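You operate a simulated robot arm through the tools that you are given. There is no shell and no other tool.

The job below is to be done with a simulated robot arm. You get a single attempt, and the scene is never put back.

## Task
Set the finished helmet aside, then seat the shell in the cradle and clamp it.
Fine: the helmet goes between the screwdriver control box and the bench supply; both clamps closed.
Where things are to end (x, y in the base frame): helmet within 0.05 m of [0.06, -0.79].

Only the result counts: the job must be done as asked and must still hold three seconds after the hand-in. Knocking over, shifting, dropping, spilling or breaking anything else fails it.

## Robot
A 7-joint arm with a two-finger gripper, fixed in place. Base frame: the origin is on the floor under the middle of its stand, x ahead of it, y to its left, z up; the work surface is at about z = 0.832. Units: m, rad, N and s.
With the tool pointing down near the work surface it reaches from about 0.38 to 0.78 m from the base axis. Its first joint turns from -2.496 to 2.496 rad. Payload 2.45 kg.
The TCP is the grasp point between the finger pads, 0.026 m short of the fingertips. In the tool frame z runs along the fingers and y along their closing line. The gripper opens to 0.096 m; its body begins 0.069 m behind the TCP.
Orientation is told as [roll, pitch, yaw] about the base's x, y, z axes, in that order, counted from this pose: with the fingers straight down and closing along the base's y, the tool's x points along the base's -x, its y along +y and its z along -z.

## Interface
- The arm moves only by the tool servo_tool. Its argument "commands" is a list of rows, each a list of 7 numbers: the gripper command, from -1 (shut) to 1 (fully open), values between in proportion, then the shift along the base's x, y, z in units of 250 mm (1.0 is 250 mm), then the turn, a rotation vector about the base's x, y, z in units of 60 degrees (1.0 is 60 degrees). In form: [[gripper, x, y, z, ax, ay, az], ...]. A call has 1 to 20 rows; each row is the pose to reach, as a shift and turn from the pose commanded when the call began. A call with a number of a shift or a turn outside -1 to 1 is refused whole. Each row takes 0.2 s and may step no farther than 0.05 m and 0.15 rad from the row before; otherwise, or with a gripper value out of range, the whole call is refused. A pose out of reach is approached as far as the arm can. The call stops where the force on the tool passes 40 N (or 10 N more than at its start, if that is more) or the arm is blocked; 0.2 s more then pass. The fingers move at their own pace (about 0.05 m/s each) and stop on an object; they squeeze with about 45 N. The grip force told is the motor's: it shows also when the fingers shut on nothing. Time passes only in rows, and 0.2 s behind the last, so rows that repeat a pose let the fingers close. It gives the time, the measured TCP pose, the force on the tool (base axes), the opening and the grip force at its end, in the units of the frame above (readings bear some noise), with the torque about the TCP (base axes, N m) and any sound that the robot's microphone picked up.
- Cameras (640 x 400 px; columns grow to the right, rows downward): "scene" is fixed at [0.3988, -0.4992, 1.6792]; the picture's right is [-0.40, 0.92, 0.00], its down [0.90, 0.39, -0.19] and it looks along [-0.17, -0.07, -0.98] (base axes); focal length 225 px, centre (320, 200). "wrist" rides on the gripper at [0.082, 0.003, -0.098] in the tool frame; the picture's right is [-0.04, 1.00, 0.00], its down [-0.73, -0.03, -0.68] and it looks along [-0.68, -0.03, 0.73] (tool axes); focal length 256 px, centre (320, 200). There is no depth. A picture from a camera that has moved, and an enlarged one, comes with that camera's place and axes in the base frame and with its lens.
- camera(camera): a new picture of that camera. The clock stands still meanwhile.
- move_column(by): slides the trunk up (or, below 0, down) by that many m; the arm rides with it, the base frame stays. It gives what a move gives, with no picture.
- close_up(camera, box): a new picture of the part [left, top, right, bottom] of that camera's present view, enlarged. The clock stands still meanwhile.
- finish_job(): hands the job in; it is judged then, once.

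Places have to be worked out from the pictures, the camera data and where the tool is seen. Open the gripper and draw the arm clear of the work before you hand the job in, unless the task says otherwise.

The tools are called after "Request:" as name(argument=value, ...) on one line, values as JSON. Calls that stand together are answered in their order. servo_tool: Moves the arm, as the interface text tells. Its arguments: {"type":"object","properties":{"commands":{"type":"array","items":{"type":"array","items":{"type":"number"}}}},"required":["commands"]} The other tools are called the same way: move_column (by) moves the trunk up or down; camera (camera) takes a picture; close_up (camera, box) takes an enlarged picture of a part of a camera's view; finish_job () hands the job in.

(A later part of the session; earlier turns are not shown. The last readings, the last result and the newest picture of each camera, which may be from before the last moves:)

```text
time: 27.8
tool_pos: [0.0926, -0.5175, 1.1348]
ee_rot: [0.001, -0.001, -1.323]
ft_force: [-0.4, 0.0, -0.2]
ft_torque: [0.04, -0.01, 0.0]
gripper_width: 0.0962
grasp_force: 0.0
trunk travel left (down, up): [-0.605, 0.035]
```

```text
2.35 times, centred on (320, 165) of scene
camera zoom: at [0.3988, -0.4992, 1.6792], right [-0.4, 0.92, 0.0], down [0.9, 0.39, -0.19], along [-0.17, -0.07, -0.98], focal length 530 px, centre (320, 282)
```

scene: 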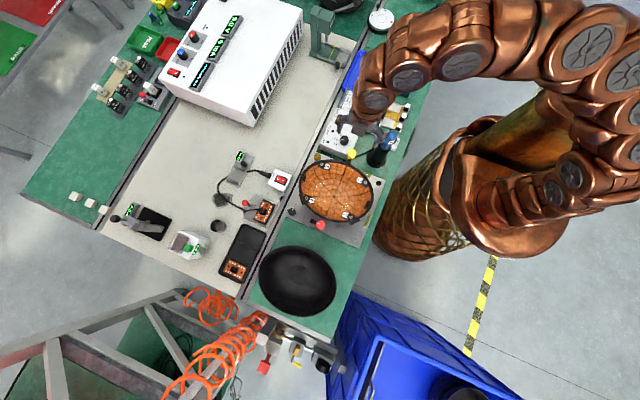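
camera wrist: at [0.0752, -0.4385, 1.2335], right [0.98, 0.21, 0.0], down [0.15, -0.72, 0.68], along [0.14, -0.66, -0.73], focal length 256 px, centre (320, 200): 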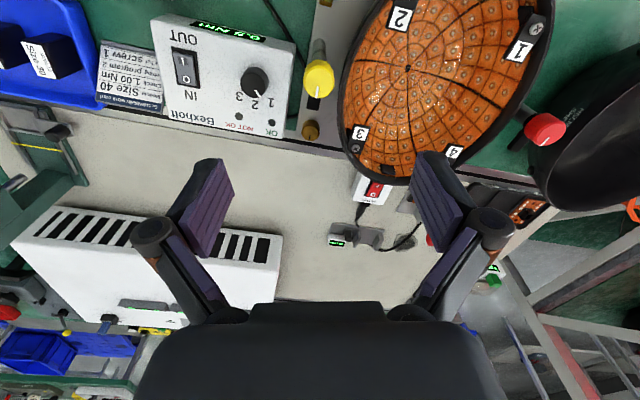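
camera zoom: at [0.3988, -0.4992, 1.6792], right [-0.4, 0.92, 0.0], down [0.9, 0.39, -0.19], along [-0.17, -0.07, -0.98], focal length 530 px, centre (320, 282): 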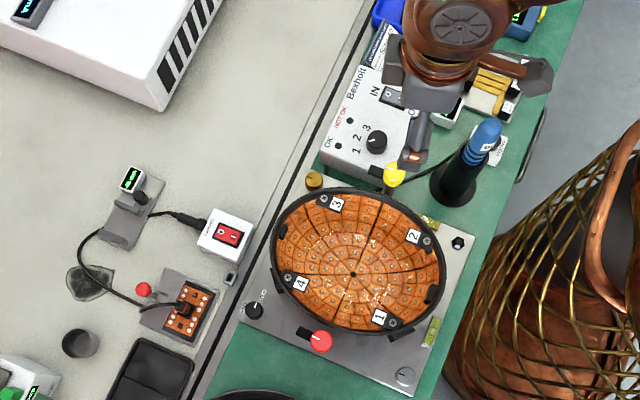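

Both clamps are open. Now I'll measure the set-down slot between the bench supply and the control box, and zoom in on the helmet rim.

Request:
close_up(camera="wrist", box=[80, 0, 360, 175])

Request:
close_up(camera="wrist", box=[0, 130, 320, 330])

Request:
close_up(camera="scene", box=[230, 70, 350, 150])

Request:
close_up(camera="scene", box=[290, 150, 385, 230])

```text
2.29 times, centred on (220, 88) of wrist
camera zoom: at [0.0752, -0.4385, 1.2335], right [0.98, 0.21, 0.0], down [0.15, -0.72, 0.68], along [0.14, -0.66, -0.73], focal length 585 px, centre (549, 457)
```

zoom: 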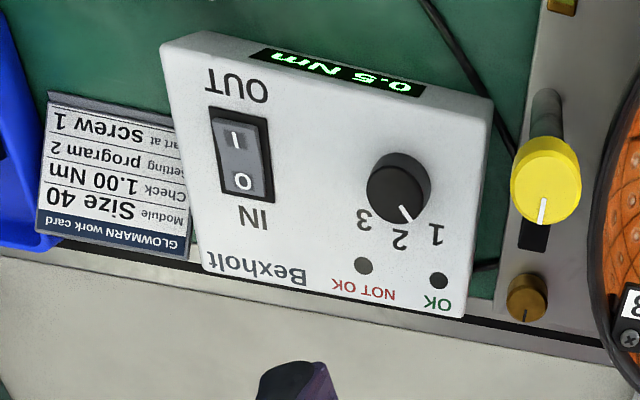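

```text
2.00 times, centred on (160, 230) of wrist
camera zoom: at [0.0752, -0.4385, 1.2335], right [0.98, 0.21, 0.0], down [0.15, -0.72, 0.68], along [0.14, -0.66, -0.73], focal length 512 px, centre (640, 140)
```

zoom: 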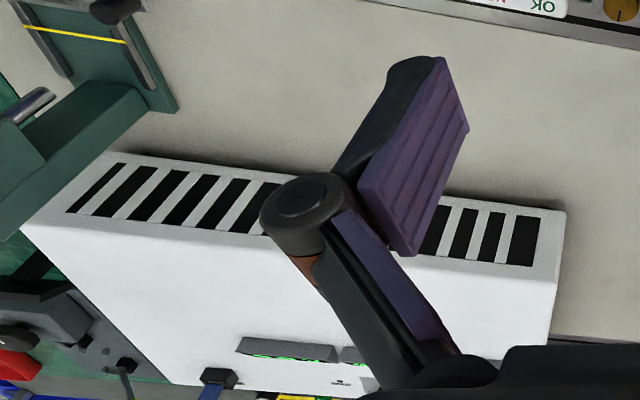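

```text
5.00 times, centred on (290, 110) of scene
camera zoom: at [0.3988, -0.4992, 1.6792], right [-0.4, 0.92, 0.0], down [0.9, 0.39, -0.19], along [-0.17, -0.07, -0.98], focal length 1127 px, centre (470, 650)
```

zoom: 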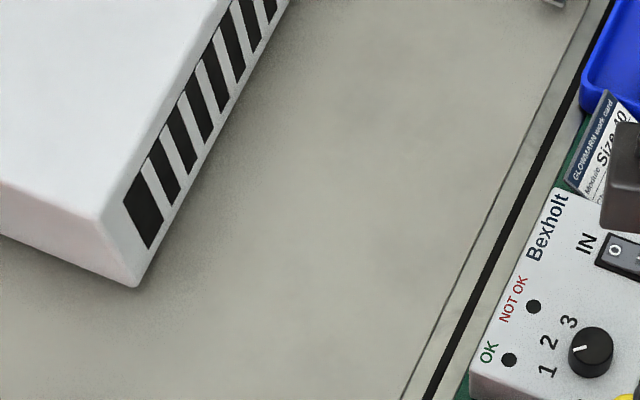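

```text
5.00 times, centred on (338, 190) of scene
camera zoom: at [0.3988, -0.4992, 1.6792], right [-0.4, 0.92, 0.0], down [0.9, 0.39, -0.19], along [-0.17, -0.07, -0.98], focal length 1127 px, centre (232, 250)
```

zoom: 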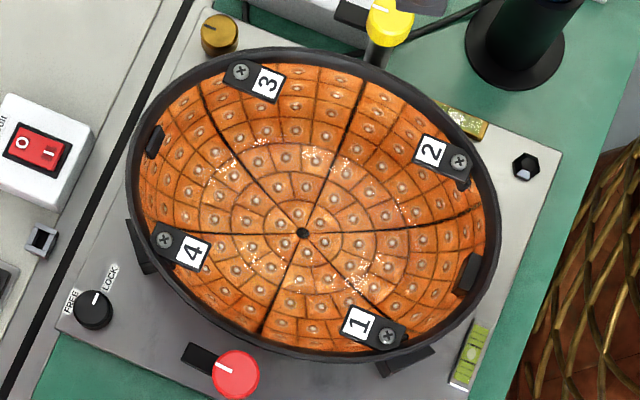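

The slot runs from y≈-0.932 (bench supply face) to y≈-0.642 (control box), and the helmet is about 0.254 wide in y, so I'll aim its centre at about (0.07, -0.785). I'll grip the rim between the side block and module 1, near (0.2595, -0.403), with yaw about -0.48 rad; first I'll go above that point.

Request:
servo_tool(commands=[[1, 0.095, 0.065, 0, 0, 0, 0.115], [1, 0.19, 0.13, -0.02, 0, 0, 0.23], [1, 0.286, 0.196, -0.05, 0, 0, 0.345], [1, 0.382, 0.262, -0.1, 0, 0, 0.46], [1, 0.477, 0.327, -0.15, 0, 0, 0.575], [1, 0.573, 0.393, -0.2, 0, 0, 0.69], [1, 0.668, 0.458, -0.26, 0, 0, 0.807], [1, 0.668, 0.458, -0.26, 0, 0, 0.807]])

Request:
camera(camera="wrist")

Request:
close_up(camera="wrist", box=[170, 60, 470, 250])

```text
time: 29.6
tool_pos: [0.259, -0.4036, 1.073]
ee_rot: [-0.001, 0.0, -0.476]
ft_force: [-0.6, -0.3, 0.8]
ft_torque: [-0.01, 0.06, -0.01]
gripper_width: 0.096
grasp_force: 0.0
trunk travel left (down, up): [-0.605, 0.035]
```

```text
taken
camera wrist: at [0.1875, -0.3632, 1.171], right [0.49, 0.87, 0.0], down [0.64, -0.36, 0.68], along [0.59, -0.34, -0.73], focal length 256 px, centre (320, 200)
```

wrist: 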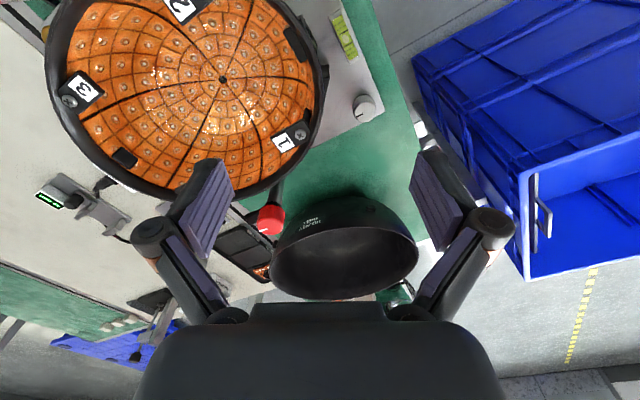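

```text
2.11 times, centred on (320, 155) of wrist
camera zoom: at [0.1875, -0.3632, 1.171], right [0.49, 0.87, 0.0], down [0.64, -0.36, 0.68], along [0.59, -0.34, -0.73], focal length 539 px, centre (320, 295)
```

zoom: 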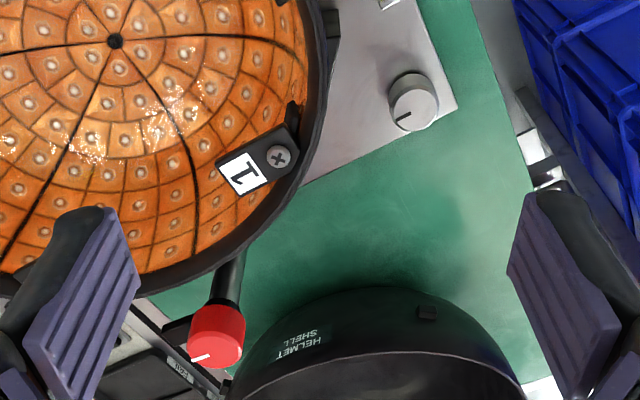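

The target spot looks slightly too close to module 1. I'll zoom in on the rim between the block and module 1 to refine it.

Request:
close_up(camera="wrist", box=[260, 20, 380, 140])

Request:
close_up(camera="scene", box=[330, 180, 390, 235])

```text
3.33 times, centred on (320, 80) of wrist
camera zoom: at [0.1875, -0.3632, 1.171], right [0.49, 0.87, 0.0], down [0.64, -0.36, 0.68], along [0.59, -0.34, -0.73], focal length 853 px, centre (320, 600)
```

zoom: 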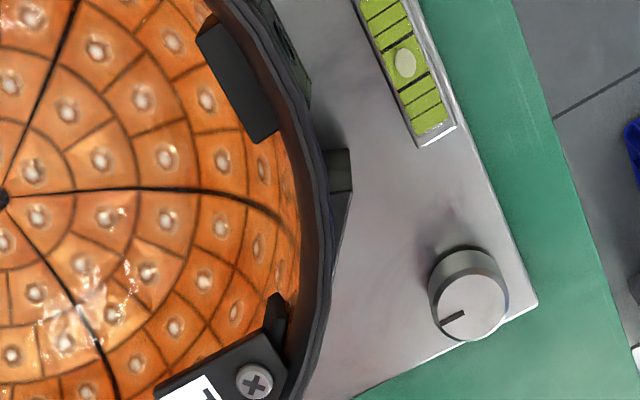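

```text
7.27 times, centred on (360, 208) of scene
camera zoom: at [0.3988, -0.4992, 1.6792], right [-0.4, 0.92, 0.0], down [0.9, 0.39, -0.19], along [-0.17, -0.07, -0.98], focal length 1639 px, centre (29, 146)
```

zoom: 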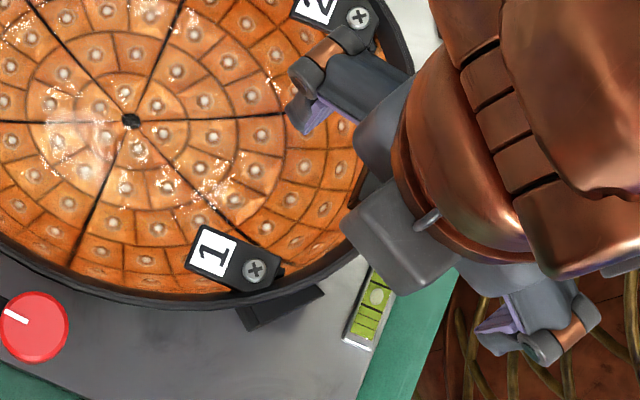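

Rim spot between the block and module 1 resolves to about (0.253, -0.402). I'll shift there and descend to z≈0.985, still above the rim, for a close check.

Request:
servo_tool(commands=[[1, -0.014, 0.004, -0.1, 0, 0, 0], [1, -0.024, 0.006, -0.2, 0, 0, 0], [1, -0.024, 0.006, -0.3, 0, 0, 0], [1, -0.024, 0.006, -0.352, 0, 0, 0], [1, -0.024, 0.006, -0.352, 0, 0, 0]])

Request:
camera(camera="wrist")

Request:
close_up(camera="wrist", box=[220, 90, 420, 230])

```text
time: 30.8
tool_pos: [0.2526, -0.4016, 0.9821]
ee_rot: [0.0, -0.001, -0.477]
ft_force: [-0.9, 0.0, 0.0]
ft_torque: [-0.01, 0.01, -0.02]
gripper_width: 0.0961
grasp_force: 0.1
trunk travel left (down, up): [-0.605, 0.035]
```

```text
taken
camera wrist: at [0.1821, -0.3619, 1.0804], right [0.49, 0.87, 0.0], down [0.64, -0.36, 0.68], along [0.59, -0.34, -0.73], focal length 256 px, centre (320, 200)
```

wrist: 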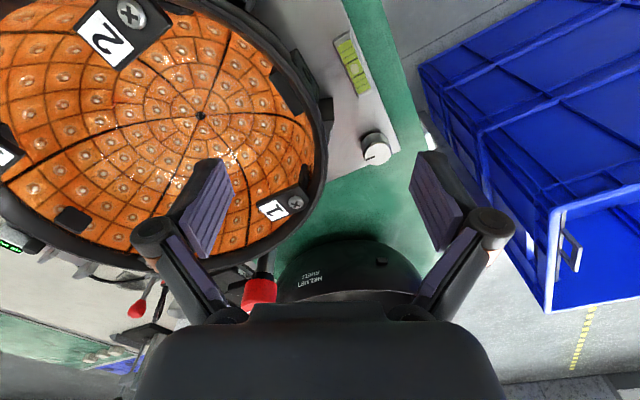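

```text
2.86 times, centred on (320, 160) of wrist
camera zoom: at [0.1821, -0.3619, 1.0804], right [0.49, 0.87, 0.0], down [0.64, -0.36, 0.68], along [0.59, -0.34, -0.73], focal length 731 px, centre (320, 314)
```

zoom: 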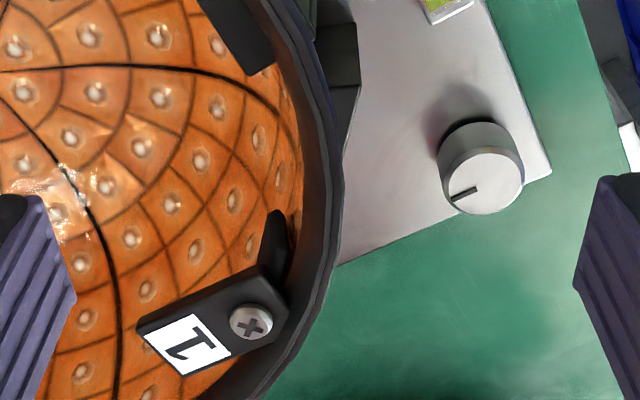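

The rim is centred between the fingers. I'll shift 3 mm away from module 1, descend to TCP z≈0.941 so the pads overlap the rim by about 3 cm, and look before closing.

Request:
servo_tool(commands=[[1, -0.011, 0.006, -0.08, 0, 0, 0], [1, -0.011, 0.006, -0.164, 0, 0, 0], [1, -0.011, 0.006, -0.164, 0, 0, 0]])

Request:
camera(camera="wrist")

Request:
close_up(camera="wrist", box=[220, 90, 420, 230])

```text
time: 31.6
tool_pos: [0.2492, -0.401, 0.942]
ee_rot: [0.001, 0.0, -0.475]
ft_force: [-0.3, 0.7, 0.4]
ft_torque: [0.01, -0.01, 0.04]
gripper_width: 0.0961
grasp_force: 0.1
trunk travel left (down, up): [-0.605, 0.035]
```

```text
taken
camera wrist: at [0.1789, -0.3611, 1.0408], right [0.49, 0.87, 0.0], down [0.64, -0.36, 0.68], along [0.59, -0.34, -0.73], focal length 256 px, centre (320, 200)
```

wrist: 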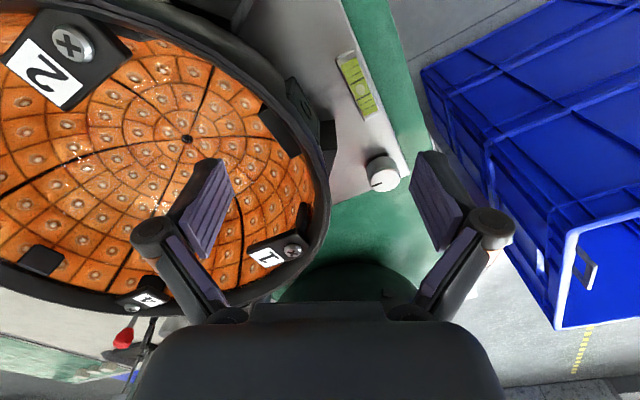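

```text
2.86 times, centred on (320, 160) of wrist
camera zoom: at [0.1789, -0.3611, 1.0408], right [0.49, 0.87, 0.0], down [0.64, -0.36, 0.68], along [0.59, -0.34, -0.73], focal length 731 px, centre (320, 314)
```

zoom: 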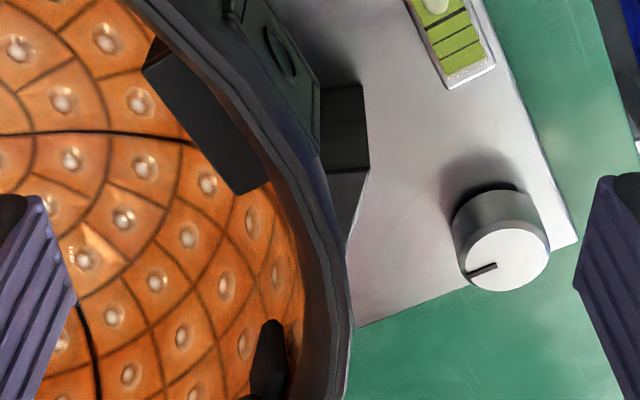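

The block's near end and module 1's bracket are about -10 mm and +24 mm along the rim from the TCP, so I'll re-centre by +7 mm along the tangent and then close on the rim.

Request:
servo_tool(commands=[[1, 0.027, -0.008, 0, 0, 0, 0], [1, 0.027, -0.008, 0, 0, 0, 0], [0, 0.027, -0.008, 0, 0, 0, 0], [-0.5, 0.027, -0.008, 0, 0, 0, 0], [-0.5, 0.027, -0.008, 0, 0, 0, 0], [-0.5, 0.027, -0.008, 0, 0, 0, 0]])

Request:
close_up(camera="wrist", box=[220, 90, 420, 230])

```text
time: 33.0
tool_pos: [0.2566, -0.4029, 0.9433]
ee_rot: [-0.002, -0.002, -0.476]
ft_force: [-0.4, -0.4, -0.7]
ft_torque: [-0.04, 0.03, 0.0]
gripper_width: 0.0249
grasp_force: 0.5
trunk travel left (down, up): [-0.605, 0.035]
```

```text
2.86 times, centred on (320, 160) of wrist
camera zoom: at [0.1858, -0.3635, 1.0401], right [0.49, 0.87, 0.0], down [0.64, -0.36, 0.68], along [0.59, -0.34, -0.73], focal length 731 px, centre (320, 314)
```

zoom: 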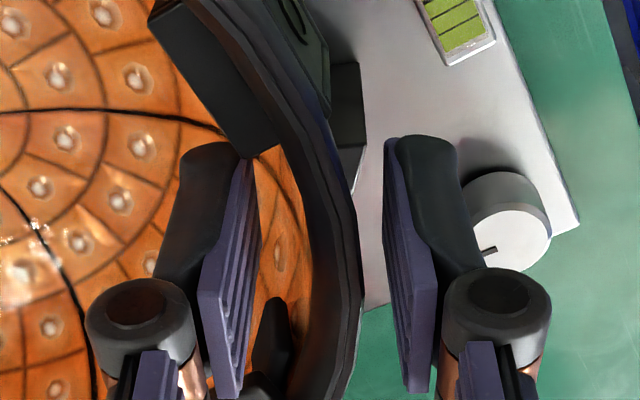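

Clearances look fine: about 5–6 mm each side to the block and the bracket, and the rim is centred between the pads. I'll close fully on the rim.

Request:
servo_tool(commands=[[-1, 0, 0, 0, 0, 0, 0], [-1, 0, 0, 0, 0, 0, 0], [-1, 0, 0, 0, 0, 0, 0], [-1, 0, 0, 0, 0, 0, 0]])

Request:
close_up(camera="wrist", box=[220, 90, 420, 230])

```text
time: 34.0
tool_pos: [0.2551, -0.4058, 0.942]
ee_rot: [-0.003, -0.001, -0.476]
ft_force: [-11.2, -19.0, 7.7]
ft_torque: [-1.41, 0.78, -0.37]
gripper_width: 0.0191
grasp_force: 43.8
trunk travel left (down, up): [-0.605, 0.035]
```

```text
2.86 times, centred on (320, 160) of wrist
camera zoom: at [0.1848, -0.3649, 1.0403], right [0.49, 0.87, 0.0], down [0.64, -0.36, 0.68], along [0.59, -0.34, -0.73], focal length 731 px, centre (320, 314)
```

zoom: 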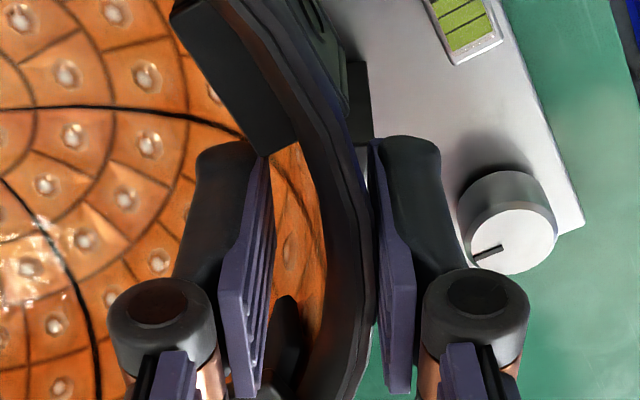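

The width of 19 mm and the ~1.5 N m couple show the wall slopes, with the inner tip touching low and the outer pad high. I'll reopen slightly, tilt the tool about 12° so the pads lie parallel to the wall, and re-grip for a level lift.

Request:
servo_tool(commands=[[-0.1, 0, 0, 0, 0, 0, 0], [-0.1, 0, 0, 0, 0, 0, 0], [-0.1, 0.002, 0.004, 0, -0.09, 0.046, 0], [-0.1, 0.004, 0.008, 0, -0.178, 0.092, 0], [-0.1, 0.004, 0.008, 0.002, -0.178, 0.092, 0]])

Request:
close_up(camera="wrist", box=[220, 90, 420, 230])

```text
time: 35.2
tool_pos: [0.2587, -0.4001, 0.9432]
ee_rot: [-0.211, 0.001, -0.479]
ft_force: [-0.1, -0.1, 0.4]
ft_torque: [-0.03, 0.04, 0.02]
gripper_width: 0.0433
grasp_force: 0.0
trunk travel left (down, up): [-0.605, 0.035]
```

```text
2.86 times, centred on (320, 160) of wrist
camera zoom: at [0.1966, -0.3427, 1.0383], right [0.48, 0.85, -0.21], down [0.7, -0.24, 0.67], along [0.52, -0.47, -0.71], focal length 731 px, centre (320, 314)
```

zoom: 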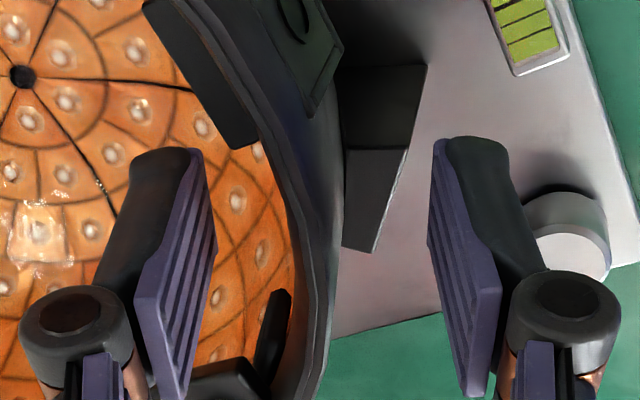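

No contact force and clear space on both sides. The lining slopes more than the outer wall, so I'll increase the tilt to about 20° so the inner pad lies flush with it, then grip.

Request:
servo_tool(commands=[[-0.1, 0.002, 0.008, 0, -0.118, 0.061, 0], [-0.1, 0.002, 0.008, 0, -0.118, 0.061, 0], [-1, 0.002, 0.008, 0, -0.118, 0.061, 0], [-1, 0.002, 0.008, 0, -0.118, 0.061, 0], [-1, 0.002, 0.008, 0, -0.118, 0.061, 0], [-1, 0.002, 0.008, 0, -0.118, 0.061, 0]])

Request:
close_up(camera="wrist", box=[220, 90, 420, 230])

```text
time: 36.6
tool_pos: [0.2592, -0.3981, 0.9426]
ee_rot: [-0.349, 0.001, -0.475]
ft_force: [-0.4, 0.0, -3.7]
ft_torque: [0.44, -0.12, 0.01]
gripper_width: 0.0151
grasp_force: 41.2
trunk travel left (down, up): [-0.605, 0.035]
```

```text
2.86 times, centred on (320, 160) of wrist
camera zoom: at [0.2029, -0.329, 1.0337], right [0.47, 0.82, -0.34], down [0.75, -0.15, 0.65], along [0.48, -0.56, -0.68], focal length 731 px, centre (320, 314)
```

zoom: 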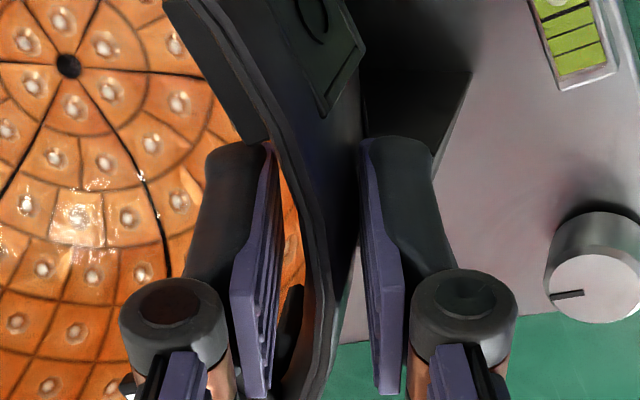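

Good grip: 15 mm wide, almost no net force. I'll lift slowly by 3 cm and check the load.

Request:
servo_tool(commands=[[-1, 0, 0, 0.02, 0, 0, 0], [-1, 0, 0, 0.05, 0, 0, 0], [-1, 0, 0, 0.085, 0, 0, 0], [-1, 0, 0, 0.12, 0, 0, 0], [-1, 0, 0, 0.12, 0, 0, 0]])

Request:
camera(camera="wrist")

Request:
close_up(camera="scene", box=[270, 130, 410, 250])

```text
time: 37.8
tool_pos: [0.2581, -0.3979, 0.9719]
ee_rot: [-0.349, 0.0, -0.477]
ft_force: [0.1, 0.1, -3.3]
ft_torque: [0.46, -0.2, 0.04]
gripper_width: 0.0152
grasp_force: 41.1
trunk travel left (down, up): [-0.605, 0.035]
```

```text
taken
camera wrist: at [0.2029, -0.3294, 1.0633], right [0.47, 0.82, -0.34], down [0.75, -0.15, 0.65], along [0.48, -0.56, -0.68], focal length 256 px, centre (320, 200)
```

wrist: 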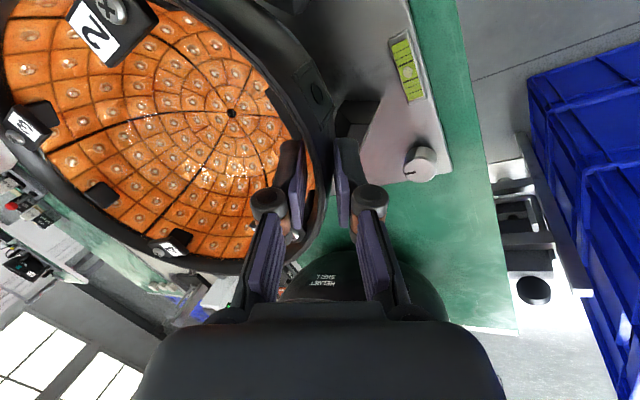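

```text
3.33 times, centred on (340, 190) of scene
camera zoom: at [0.3988, -0.4992, 1.6792], right [-0.4, 0.92, 0.0], down [0.9, 0.39, -0.19], along [-0.17, -0.07, -0.98], focal length 751 px, centre (253, 233)
```

zoom: 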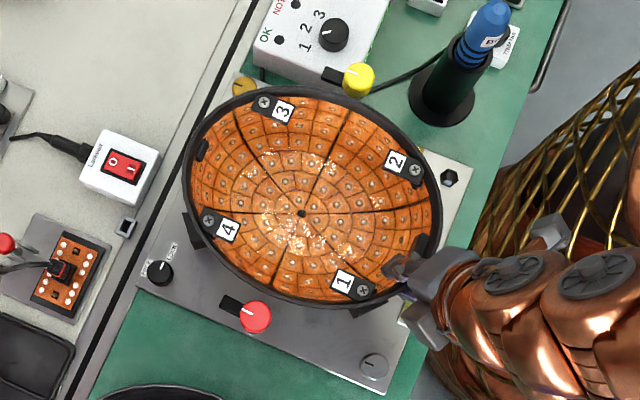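

The helmet lifts cleanly and level (about 3.3 N). I'll raise it a further 9 cm, then carry it toward -y first.

Request:
servo_tool(commands=[[-1, 0, 0, 0.08, 0, 0, 0], [-1, 0, 0, 0.16, 0, 0, 0], [-1, 0, 0, 0.26, 0, 0, 0], [-1, 0, 0, 0.36, 0, 0, 0], [-1, 0, -0.06, 0.38, 0, 0, 0], [-1, 0, -0.16, 0.38, 0, 0, 0], [-1, 0, -0.26, 0.38, 0, 0, 0], [-1, 0, -0.36, 0.38, 0, 0, 0], [-1, 0, -0.46, 0.38, 0, 0, 0], [-1, 0, -0.56, 0.38, 0, 0, 0], [-1, 0, -0.66, 0.38, 0, 0, 0], [-1, 0, -0.76, 0.38, 0, 0, 0], [-1, 0, -0.86, 0.38, 0, 0, 0], [-1, 0, -0.96, 0.38, 0, 0, 0], [-1, 0, -0.96, 0.38, 0, 0, 0]])

Request:
camera(camera="scene")

Request:
camera(camera="wrist")

```text
time: 41.0
tool_pos: [0.2557, -0.6414, 1.0655]
ee_rot: [-0.349, 0.0, -0.475]
ft_force: [-0.6, -0.2, -4.0]
ft_torque: [0.43, -0.1, 0.0]
gripper_width: 0.0152
grasp_force: 41.2
trunk travel left (down, up): [-0.605, 0.035]
```

```text
taken
```

scene: 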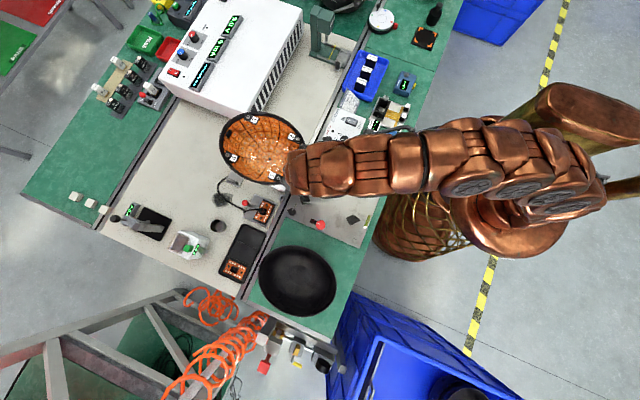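

```text
taken
camera wrist: at [0.1997, -0.5711, 1.1568], right [0.47, 0.82, -0.34], down [0.75, -0.15, 0.65], along [0.48, -0.56, -0.68], focal length 256 px, centre (320, 200)
```

wrist: 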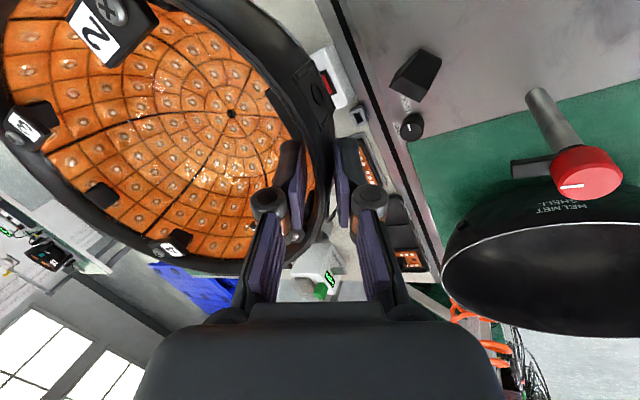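

The helmet is held stably. Now I'll carry it -x over the slot, to TCP about (0.110, -0.663).

Request:
servo_tool(commands=[[-1, -0.08, -0.03, 0, 0, 0, 0], [-1, -0.17, -0.06, 0, 0, 0, 0], [-1, -0.26, -0.086, 0, 0, 0, 0], [-1, -0.35, -0.086, 0, 0, 0, 0], [-1, -0.44, -0.086, 0, 0, 0, 0], [-1, -0.52, -0.086, 0, 0, 0, 0], [-1, -0.583, -0.086, 0, 0, 0, 0], [-1, -0.583, -0.086, 0, 0, 0, 0]])

Request:
close_up(camera="scene", box=[190, 50, 390, 200])

Request:
camera(camera="wrist")

```text
time: 42.8
tool_pos: [0.1132, -0.6615, 1.0646]
ee_rot: [-0.349, 0.001, -0.476]
ft_force: [0.4, 0.4, -4.3]
ft_torque: [0.4, -0.16, -0.02]
gripper_width: 0.0152
grasp_force: 40.8
trunk travel left (down, up): [-0.605, 0.035]
```

```text
2.67 times, centred on (290, 125) of scene
camera zoom: at [0.3988, -0.4992, 1.6792], right [-0.4, 0.92, 0.0], down [0.9, 0.39, -0.19], along [-0.17, -0.07, -0.98], focal length 601 px, centre (400, 400)
```

zoom: 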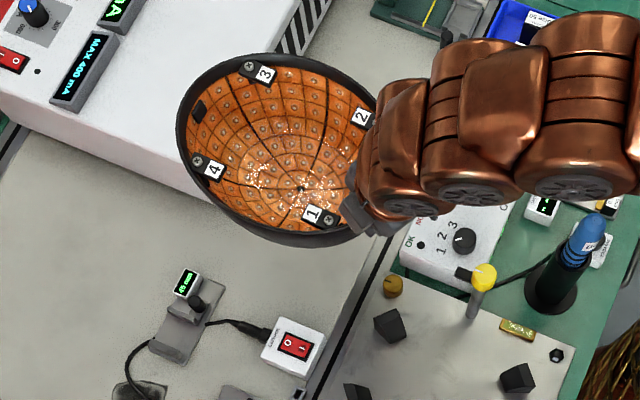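

```text
taken
camera wrist: at [0.0569, -0.5913, 1.1568], right [0.47, 0.82, -0.34], down [0.75, -0.15, 0.65], along [0.48, -0.56, -0.68], focal length 256 px, centre (320, 200)
```

wrist: 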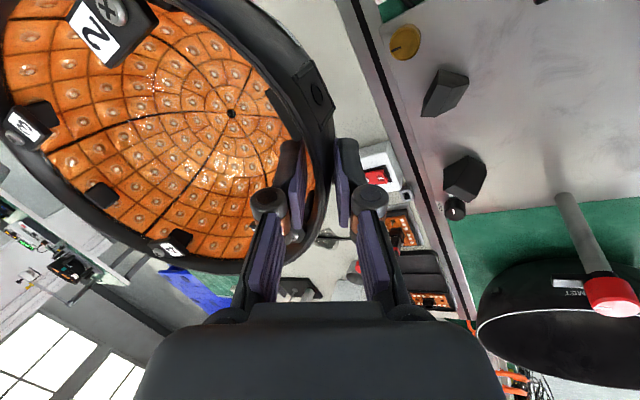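

The helmet is over the slot with its centre at about (0.073, -0.783). I'll descend 10 cm and check the clearances.

Request:
servo_tool(commands=[[-1, -0.003, 0, -0.08, 0, 0, 0], [-1, -0.006, 0, -0.16, 0, 0, 0], [-1, -0.01, 0, -0.24, 0, 0, 0], [-1, -0.01, 0, -0.32, 0, 0, 0], [-1, -0.01, 0, -0.4, 0, 0, 0], [-1, -0.01, 0, -0.4, 0, 0, 0]])

Request:
close_up(camera="scene", box=[210, 60, 370, 180])

Request:
camera(camera="wrist")

```text
time: 44.2
tool_pos: [0.1079, -0.6599, 0.9666]
ee_rot: [-0.349, 0.0, -0.476]
ft_force: [-0.4, 0.8, -3.8]
ft_torque: [0.41, -0.14, 0.0]
gripper_width: 0.0153
grasp_force: 41.9
trunk travel left (down, up): [-0.605, 0.035]
```

```text
3.33 times, centred on (290, 120) of scene
camera zoom: at [0.3988, -0.4992, 1.6792], right [-0.4, 0.92, 0.0], down [0.9, 0.39, -0.19], along [-0.17, -0.07, -0.98], focal length 751 px, centre (420, 467)
```

zoom: 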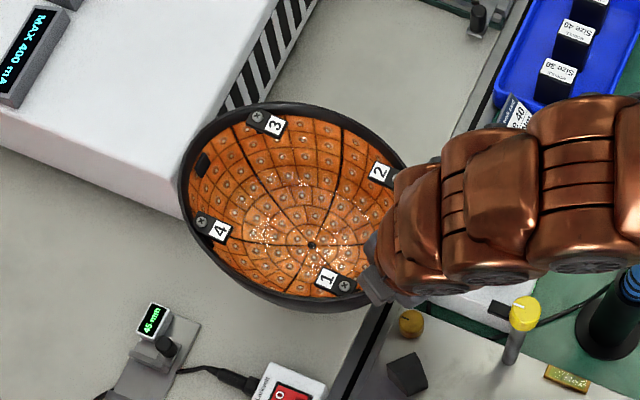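

```text
taken
camera wrist: at [0.053, -0.5905, 1.0577], right [0.47, 0.82, -0.34], down [0.75, -0.15, 0.65], along [0.48, -0.56, -0.68], focal length 256 px, centre (320, 200)
```

wrist: 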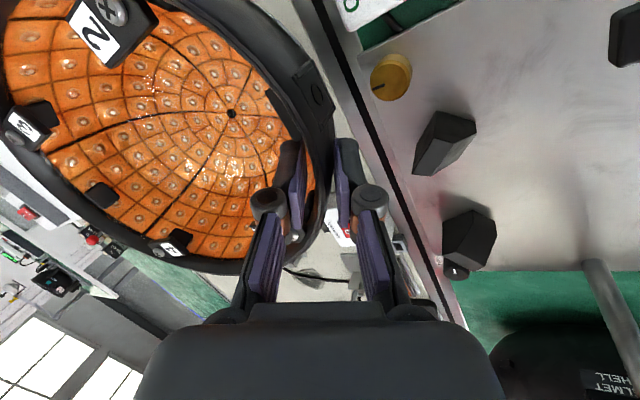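

Clearances look right: about 3 cm to the bench supply. I'll lower slowly, watching for the weight to come off.

Request:
servo_tool(commands=[[-1, 0, 0, -0.03, 0, 0, 0], [-1, 0, 0, -0.06, 0, 0, 0], [-1, 0, 0, -0.08, 0, 0, 0], [-1, 0, 0, -0.096, 0, 0, 0], [-1, 0, 0, -0.096, 0, 0, 0]])

```text
time: 45.4
tool_pos: [0.1091, -0.6601, 0.9433]
ee_rot: [-0.348, 0.0, -0.477]
ft_force: [0.0, -0.5, -3.7]
ft_torque: [0.44, -0.12, 0.01]
gripper_width: 0.0154
grasp_force: 41.4
trunk travel left (down, up): [-0.605, 0.035]
```

No contact yet at z = 0.943. I'll continue down in ~2 mm steps.

Request:
servo_tool(commands=[[-1, 0, 0, -0.008, 0, 0, 0], [-1, 0, 0, -0.016, 0, 0, 0], [-1, 0, 0, -0.024, 0, 0, 0], [-1, 0, 0, -0.024, 0, 0, 0]])

```text
time: 46.4
tool_pos: [0.1097, -0.6599, 0.9373]
ee_rot: [-0.35, 0.0, -0.476]
ft_force: [-0.2, 0.4, -3.6]
ft_torque: [0.43, -0.14, 0.01]
gripper_width: 0.0154
grasp_force: 41.9
trunk travel left (down, up): [-0.605, 0.035]
```

Still hanging free at z = 0.937; I'll keep lowering gently.

Request:
servo_tool(commands=[[-1, 0, 0, -0.008, 0, 0, 0], [-1, 0, 0, -0.016, 0, 0, 0], [-1, 0, 0, -0.024, 0, 0, 0], [-1, 0, 0, -0.024, 0, 0, 0]])

```text
time: 47.4
tool_pos: [0.1099, -0.66, 0.9302]
ee_rot: [-0.349, 0.0, -0.477]
ft_force: [-0.1, -0.6, -4.0]
ft_torque: [0.37, -0.16, 0.01]
gripper_width: 0.0153
grasp_force: 41.6
trunk travel left (down, up): [-0.605, 0.035]
```

Request:
servo_tool(commands=[[-1, 0, 0, -0.008, 0, 0, 0], [-1, 0, 0, -0.016, 0, 0, 0], [-1, 0, 0, -0.016, 0, 0, 0]])

Request:
close_up(camera="scene", box=[210, 60, 370, 180])

```text
time: 48.2
tool_pos: [0.1108, -0.6606, 0.9272]
ee_rot: [-0.351, 0.0, -0.478]
ft_force: [0.6, 5.6, 7.1]
ft_torque: [0.22, 0.07, -0.13]
gripper_width: 0.0153
grasp_force: 41.2
trunk travel left (down, up): [-0.605, 0.035]
```

```text
3.33 times, centred on (290, 120) of scene
camera zoom: at [0.3988, -0.4992, 1.6792], right [-0.4, 0.92, 0.0], down [0.9, 0.39, -0.19], along [-0.17, -0.07, -0.98], focal length 751 px, centre (420, 467)
```

zoom: 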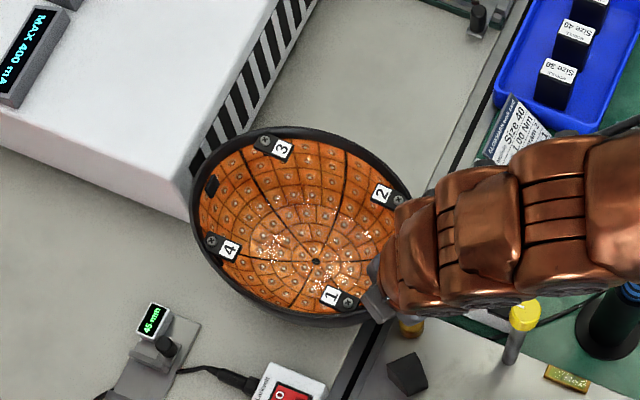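

The helmet has touched down (vertical force went from -4 to +7 N). I'll ease up about 0.5 mm and open the fingers part-way.

Request:
servo_tool(commands=[[-1, 0, 0, 0.003, 0, 0, 0], [-0.7, 0, 0, 0.003, 0, 0, 0], [-0.4, 0, 0, 0.003, 0, 0, 0], [-0.1, 0, 0, 0.003, 0, 0, 0], [-0.1, 0, 0, 0.003, 0, 0, 0]])

Request:
camera(camera="wrist")

Request:
close_up(camera="scene", box=[210, 60, 370, 180])

```text
time: 49.4
tool_pos: [0.11, -0.6595, 0.927]
ee_rot: [-0.35, 0.0, -0.476]
ft_force: [0.2, 0.2, 0.8]
ft_torque: [0.0, -0.01, -0.01]
gripper_width: 0.0431
grasp_force: 0.2
trunk travel left (down, up): [-0.605, 0.035]
```

```text
taken
camera wrist: at [0.0539, -0.5903, 1.0186], right [0.47, 0.82, -0.34], down [0.75, -0.15, 0.65], along [0.48, -0.56, -0.68], focal length 256 px, centre (320, 200)
```

wrist: 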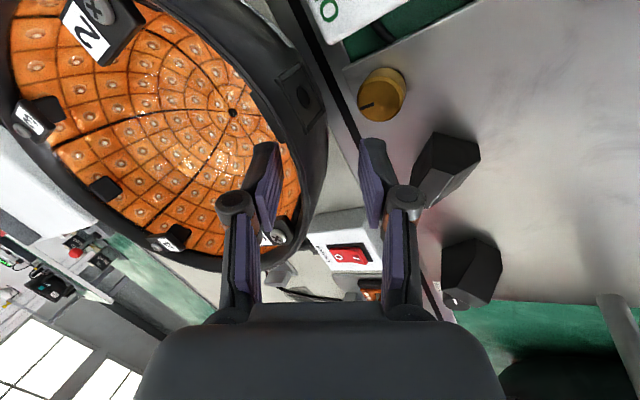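

```text
3.33 times, centred on (290, 120) of scene
camera zoom: at [0.3988, -0.4992, 1.6792], right [-0.4, 0.92, 0.0], down [0.9, 0.39, -0.19], along [-0.17, -0.07, -0.98], focal length 751 px, centre (420, 467)
```

zoom: 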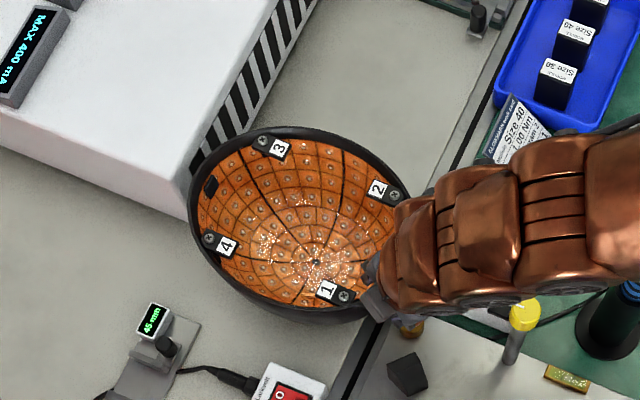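

The helmet is released and standing. I'll retract along the tool's own axis (up and slightly outward) so the fingers don't touch the rim.

Request:
servo_tool(commands=[[-0.1, 0.008, 0.016, 0.05, 0, 0, 0], [-0.1, 0.017, 0.032, 0.1, 0, 0, 0], [-0.1, 0.034, 0.065, 0.2, 0, 0, 0], [-0.1, 0.05, 0.097, 0.3, 0, 0, 0], [-0.1, 0.06, 0.12, 0.45, 0, 0, 0], [0.2, 0.06, 0.12, 0.6, 0, 0, 0], [0.5, 0.06, 0.12, 0.6, 0, 0, 0]])

Request:
camera(camera="wrist")

Request:
close_up(camera="scene", box=[210, 60, 370, 180])

```text
time: 51.0
tool_pos: [0.1229, -0.6318, 1.0778]
ee_rot: [-0.35, -0.001, -0.474]
ft_force: [0.5, 0.8, 0.7]
ft_torque: [-0.01, -0.01, 0.0]
gripper_width: 0.0723
grasp_force: 0.0
trunk travel left (down, up): [-0.605, 0.035]
```

```text
taken
camera wrist: at [0.0683, -0.562, 1.1687], right [0.47, 0.82, -0.34], down [0.75, -0.15, 0.65], along [0.48, -0.56, -0.68], focal length 256 px, centre (320, 200)
```

wrist: 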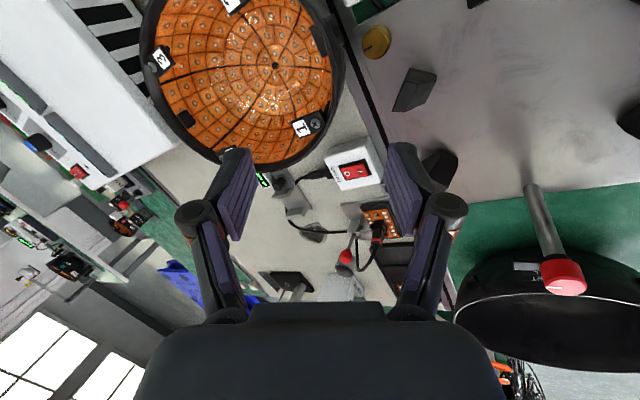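

```text
3.33 times, centred on (290, 120) of scene
camera zoom: at [0.3988, -0.4992, 1.6792], right [-0.4, 0.92, 0.0], down [0.9, 0.39, -0.19], along [-0.17, -0.07, -0.98], focal length 751 px, centre (420, 467)
```

zoom: 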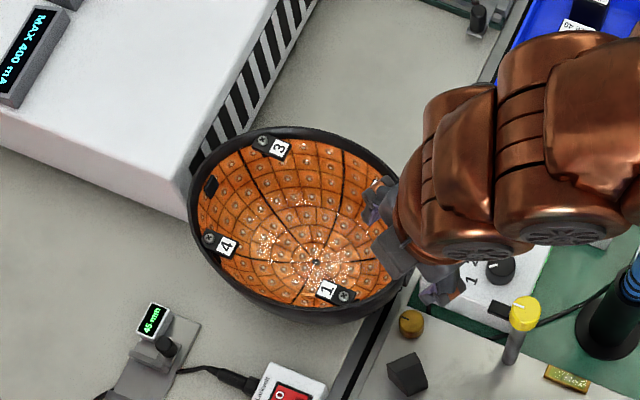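

The helmet stands in the slot. Now I'll swing toward the shell at safe height, undoing the tilt on the way.

Request:
servo_tool(commands=[[0.5, 0.11, 0.06, 0.05, 0.037, -0.019, 0], [0.6, 0.23, 0.12, 0.08, 0.074, -0.038, 0], [0.8, 0.35, 0.18, 0.1, 0.111, -0.057, 0], [1, 0.47, 0.24, 0.1, 0.148, -0.077, 0], [1, 0.59, 0.3, 0.1, 0.185, -0.096, 0], [1, 0.71, 0.36, 0.1, 0.222, -0.115, 0], [1, 0.83, 0.42, 0.1, 0.259, -0.134, 0], [1, 0.94, 0.48, 0.1, 0.296, -0.153, 0], [1, 0.94, 0.48, 0.1, 0.296, -0.153, 0]])

Request:
servo_tool(commands=[[1, 0.11, 0.057, 0, 0, 0, 0], [1, 0.22, 0.114, 0, 0, 0, 0], [1, 0.33, 0.171, 0, 0, 0, 0], [1, 0.44, 0.228, 0, 0, 0, 0], [1, 0.55, 0.285, 0, 0, 0, 0], [1, 0.66, 0.342, 0, 0, 0, 0], [1, 0.77, 0.4, 0, 0, 0, 0], [1, 0.88, 0.456, -0.05, 0, 0, 0], [1, 0.88, 0.456, -0.1, 0, 0, 0], [1, 0.88, 0.456, -0.1, 0, 0, 0]])

Request:
camera(camera="wrist")

Request:
camera(camera="scene")

Request:
close_up(camera="scene", box=[210, 60, 370, 180])

```text
time: 53.0
tool_pos: [0.3562, -0.5133, 1.1024]
ee_rot: [-0.001, -0.001, -0.478]
ft_force: [0.6, 0.1, 1.0]
ft_torque: [-0.03, -0.01, -0.02]
gripper_width: 0.0958
grasp_force: 0.0
trunk travel left (down, up): [-0.605, 0.035]
```

```text
time: 55.2
tool_pos: [0.5817, -0.3956, 1.0774]
ee_rot: [-0.002, 0.0, -0.477]
ft_force: [0.9, -0.8, -1.1]
ft_torque: [0.01, 0.02, -0.02]
gripper_width: 0.0958
grasp_force: 0.0
trunk travel left (down, up): [-0.605, 0.035]
```

```text
taken
camera wrist: at [0.5093, -0.3549, 1.1764], right [0.49, 0.87, 0.0], down [0.64, -0.36, 0.68], along [0.59, -0.34, -0.73], focal length 256 px, centre (320, 200)
```

wrist: 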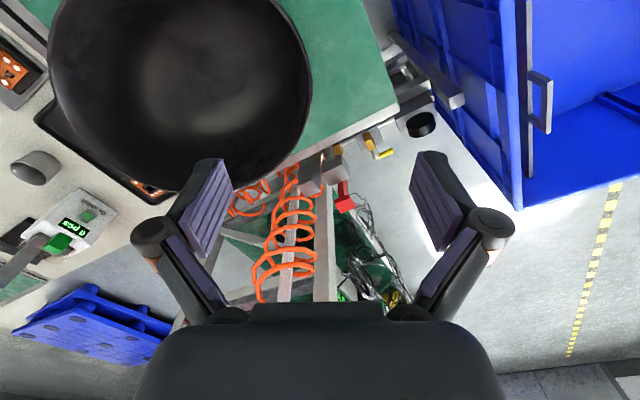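

```text
taken
```

scene: 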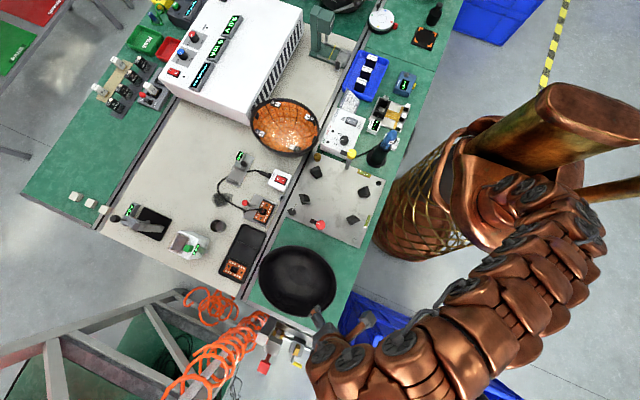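

```text
3.33 times, centred on (290, 120) of scene
camera zoom: at [0.3988, -0.4992, 1.6792], right [-0.4, 0.92, 0.0], down [0.9, 0.39, -0.19], along [-0.17, -0.07, -0.98], focal length 751 px, centre (420, 467)
```

zoom: 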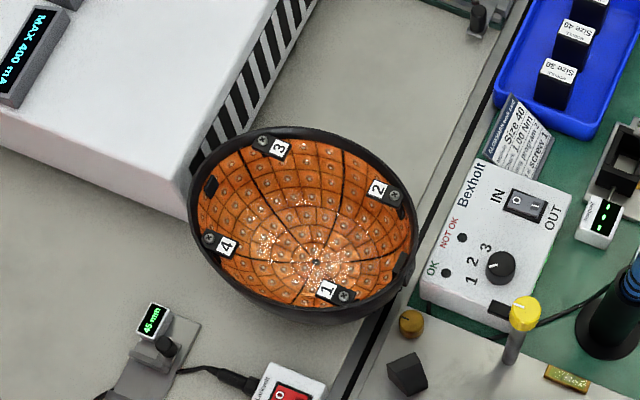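

The helmet is well placed, at about (0.068, -0.782) and clear of both boxes. Now I'll zoom on the shell rim under the gripper to locate the grip point.

Request:
close_up(camera="wrist", box=[260, 20, 380, 140])

Request:
close_up(camera="scene", box=[245, 235, 355, 320])

Request:
close_up(camera="scene", box=[275, 140, 385, 250])

```text
3.33 times, centred on (320, 80) of wrist
camera zoom: at [0.5093, -0.3549, 1.1764], right [0.49, 0.87, 0.0], down [0.64, -0.36, 0.68], along [0.59, -0.34, -0.73], focal length 853 px, centre (320, 600)
```

zoom: 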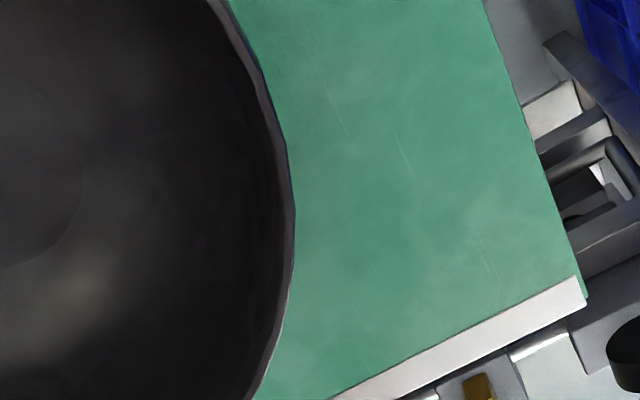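

```text
4.71 times, centred on (300, 278) of scene
camera zoom: at [0.3988, -0.4992, 1.6792], right [-0.4, 0.92, 0.0], down [0.9, 0.39, -0.19], along [-0.17, -0.07, -0.98], focal length 1060 px, centre (414, -165)
```

zoom: 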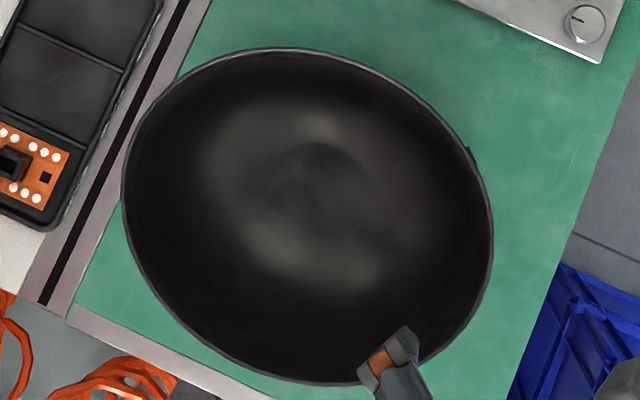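

```text
3.64 times, centred on (330, 195) of scene
camera zoom: at [0.3988, -0.4992, 1.6792], right [-0.4, 0.92, 0.0], down [0.9, 0.39, -0.19], along [-0.17, -0.07, -0.98], focal length 819 px, centre (284, 218)
```

zoom: 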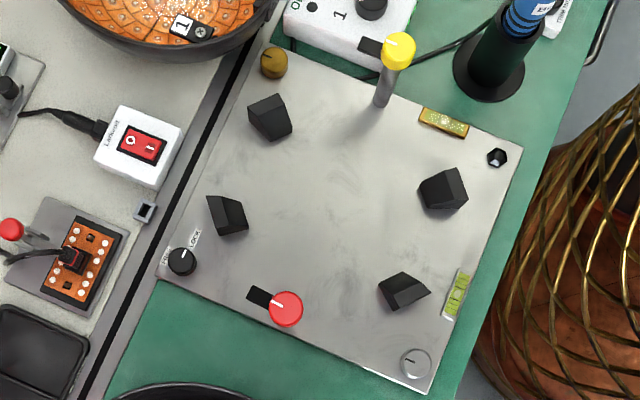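

The shell's rim at the grip spot is at about (0.579, -0.406). I'll move over it and descend to just above the rim for a close look.

Request:
servo_tool(commands=[[1, -0.011, -0.042, -0.1, 0, 0, 0], [1, -0.011, -0.042, -0.2, 0, 0, 0], [1, -0.011, -0.042, -0.3, 0, 0, 0], [1, -0.011, -0.042, -0.38, 0, 0, 0], [1, -0.011, -0.042, -0.44, 0, 0, 0], [1, -0.011, -0.042, -0.44, 0, 0, 0]])

Request:
camera(camera="wrist")

Request:
close_up(camera="wrist", box=[220, 90, 420, 230])

```text
time: 56.6
tool_pos: [0.577, -0.406, 0.9696]
ee_rot: [-0.002, 0.001, -0.477]
ft_force: [-0.1, 1.0, -0.1]
ft_torque: [0.02, 0.03, -0.03]
gripper_width: 0.0959
grasp_force: 0.1
trunk travel left (down, up): [-0.605, 0.035]
```

```text
taken
camera wrist: at [0.5068, -0.366, 1.0683], right [0.49, 0.87, 0.0], down [0.64, -0.36, 0.68], along [0.59, -0.34, -0.73], focal length 256 px, centre (320, 200)
```

wrist: 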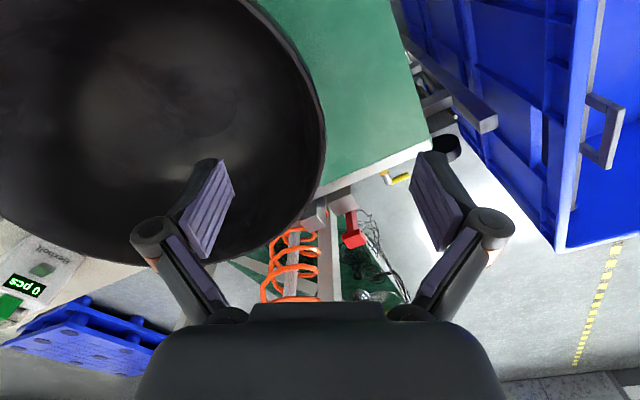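

```text
2.86 times, centred on (320, 160) of wrist
camera zoom: at [0.5068, -0.366, 1.0683], right [0.49, 0.87, 0.0], down [0.64, -0.36, 0.68], along [0.59, -0.34, -0.73], focal length 731 px, centre (320, 314)
```

zoom: 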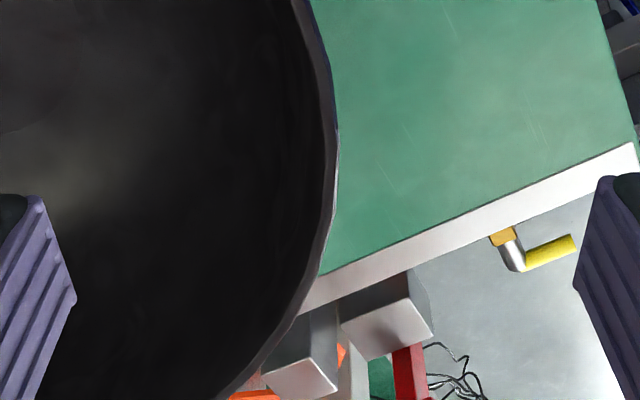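

The rim is well aligned (about 2.5 mm toward the outer side). I'll tilt about 8° to match the wall slope, descend to overlap the rim by about 2.5 cm, and partly close.

Request:
servo_tool(commands=[[1, 0.005, 0.009, -0.06, -0.06, 0.031, 0], [1, 0.005, 0.009, -0.12, -0.118, 0.061, 0], [1, 0.005, 0.009, -0.166, -0.118, 0.061, 0], [0.3, 0.005, 0.009, -0.166, -0.118, 0.061, 0], [-0.5, 0.005, 0.009, -0.166, -0.118, 0.061, 0], [-0.5, 0.005, 0.009, -0.166, -0.118, 0.061, 0], [-0.5, 0.005, 0.009, -0.166, -0.118, 0.061, 0]])

Request:
close_up(camera="wrist", box=[220, 90, 420, 230])

```text
time: 58.2
tool_pos: [0.5782, -0.4033, 0.9277]
ee_rot: [-0.14, 0.0, -0.477]
ft_force: [-0.9, -0.1, -0.6]
ft_torque: [0.0, 0.01, 0.0]
gripper_width: 0.024
grasp_force: 0.0
trunk travel left (down, up): [-0.605, 0.035]
```

```text
2.86 times, centred on (320, 160) of wrist
camera zoom: at [0.5139, -0.3508, 1.0245], right [0.49, 0.86, -0.14], down [0.68, -0.28, 0.68], along [0.54, -0.43, -0.72], focal length 731 px, centre (320, 314)
```

zoom: 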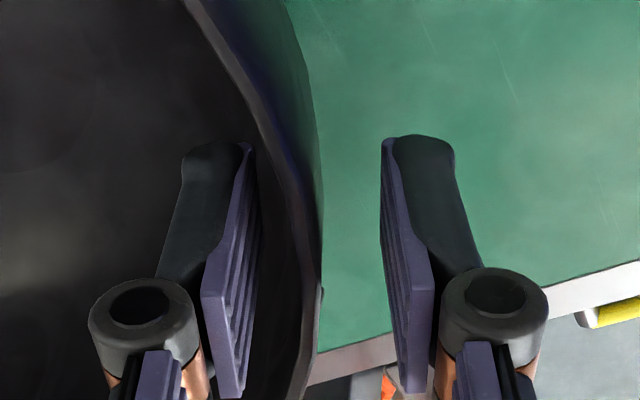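

The wall sits between the pads with a small offset. I'll shift 1.5 mm inward and close.

Request:
servo_tool(commands=[[-0.5, -0.003, -0.005, 0, 0, 0, 0], [-1, -0.003, -0.005, 0, 0, 0, 0], [-1, -0.003, -0.005, 0, 0, 0, 0], [-1, -0.003, -0.005, 0, 0, 0, 0], [-1, -0.003, -0.005, 0, 0, 0, 0]])

Request:
close_up(camera="wrist", box=[220, 90, 420, 230])

```text
time: 59.4
tool_pos: [0.578, -0.4052, 0.9279]
ee_rot: [-0.139, -0.001, -0.475]
ft_force: [-1.2, -1.8, -0.1]
ft_torque: [-0.15, 0.03, 0.06]
gripper_width: 0.0058
grasp_force: 33.5
trunk travel left (down, up): [-0.605, 0.035]
```

```text
2.86 times, centred on (320, 160) of wrist
camera zoom: at [0.5136, -0.3527, 1.0246], right [0.49, 0.86, -0.14], down [0.68, -0.28, 0.68], along [0.54, -0.43, -0.72], focal length 731 px, centre (320, 314)
```

zoom: 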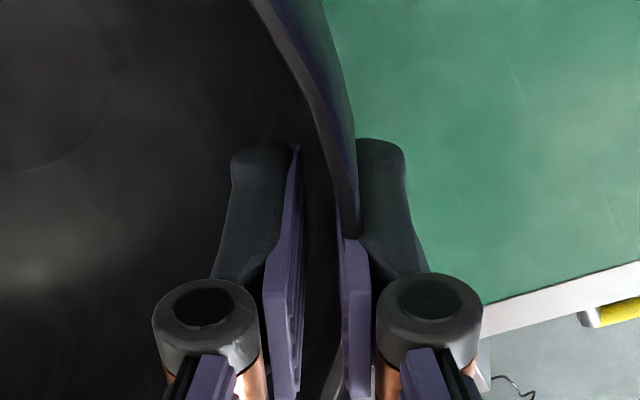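

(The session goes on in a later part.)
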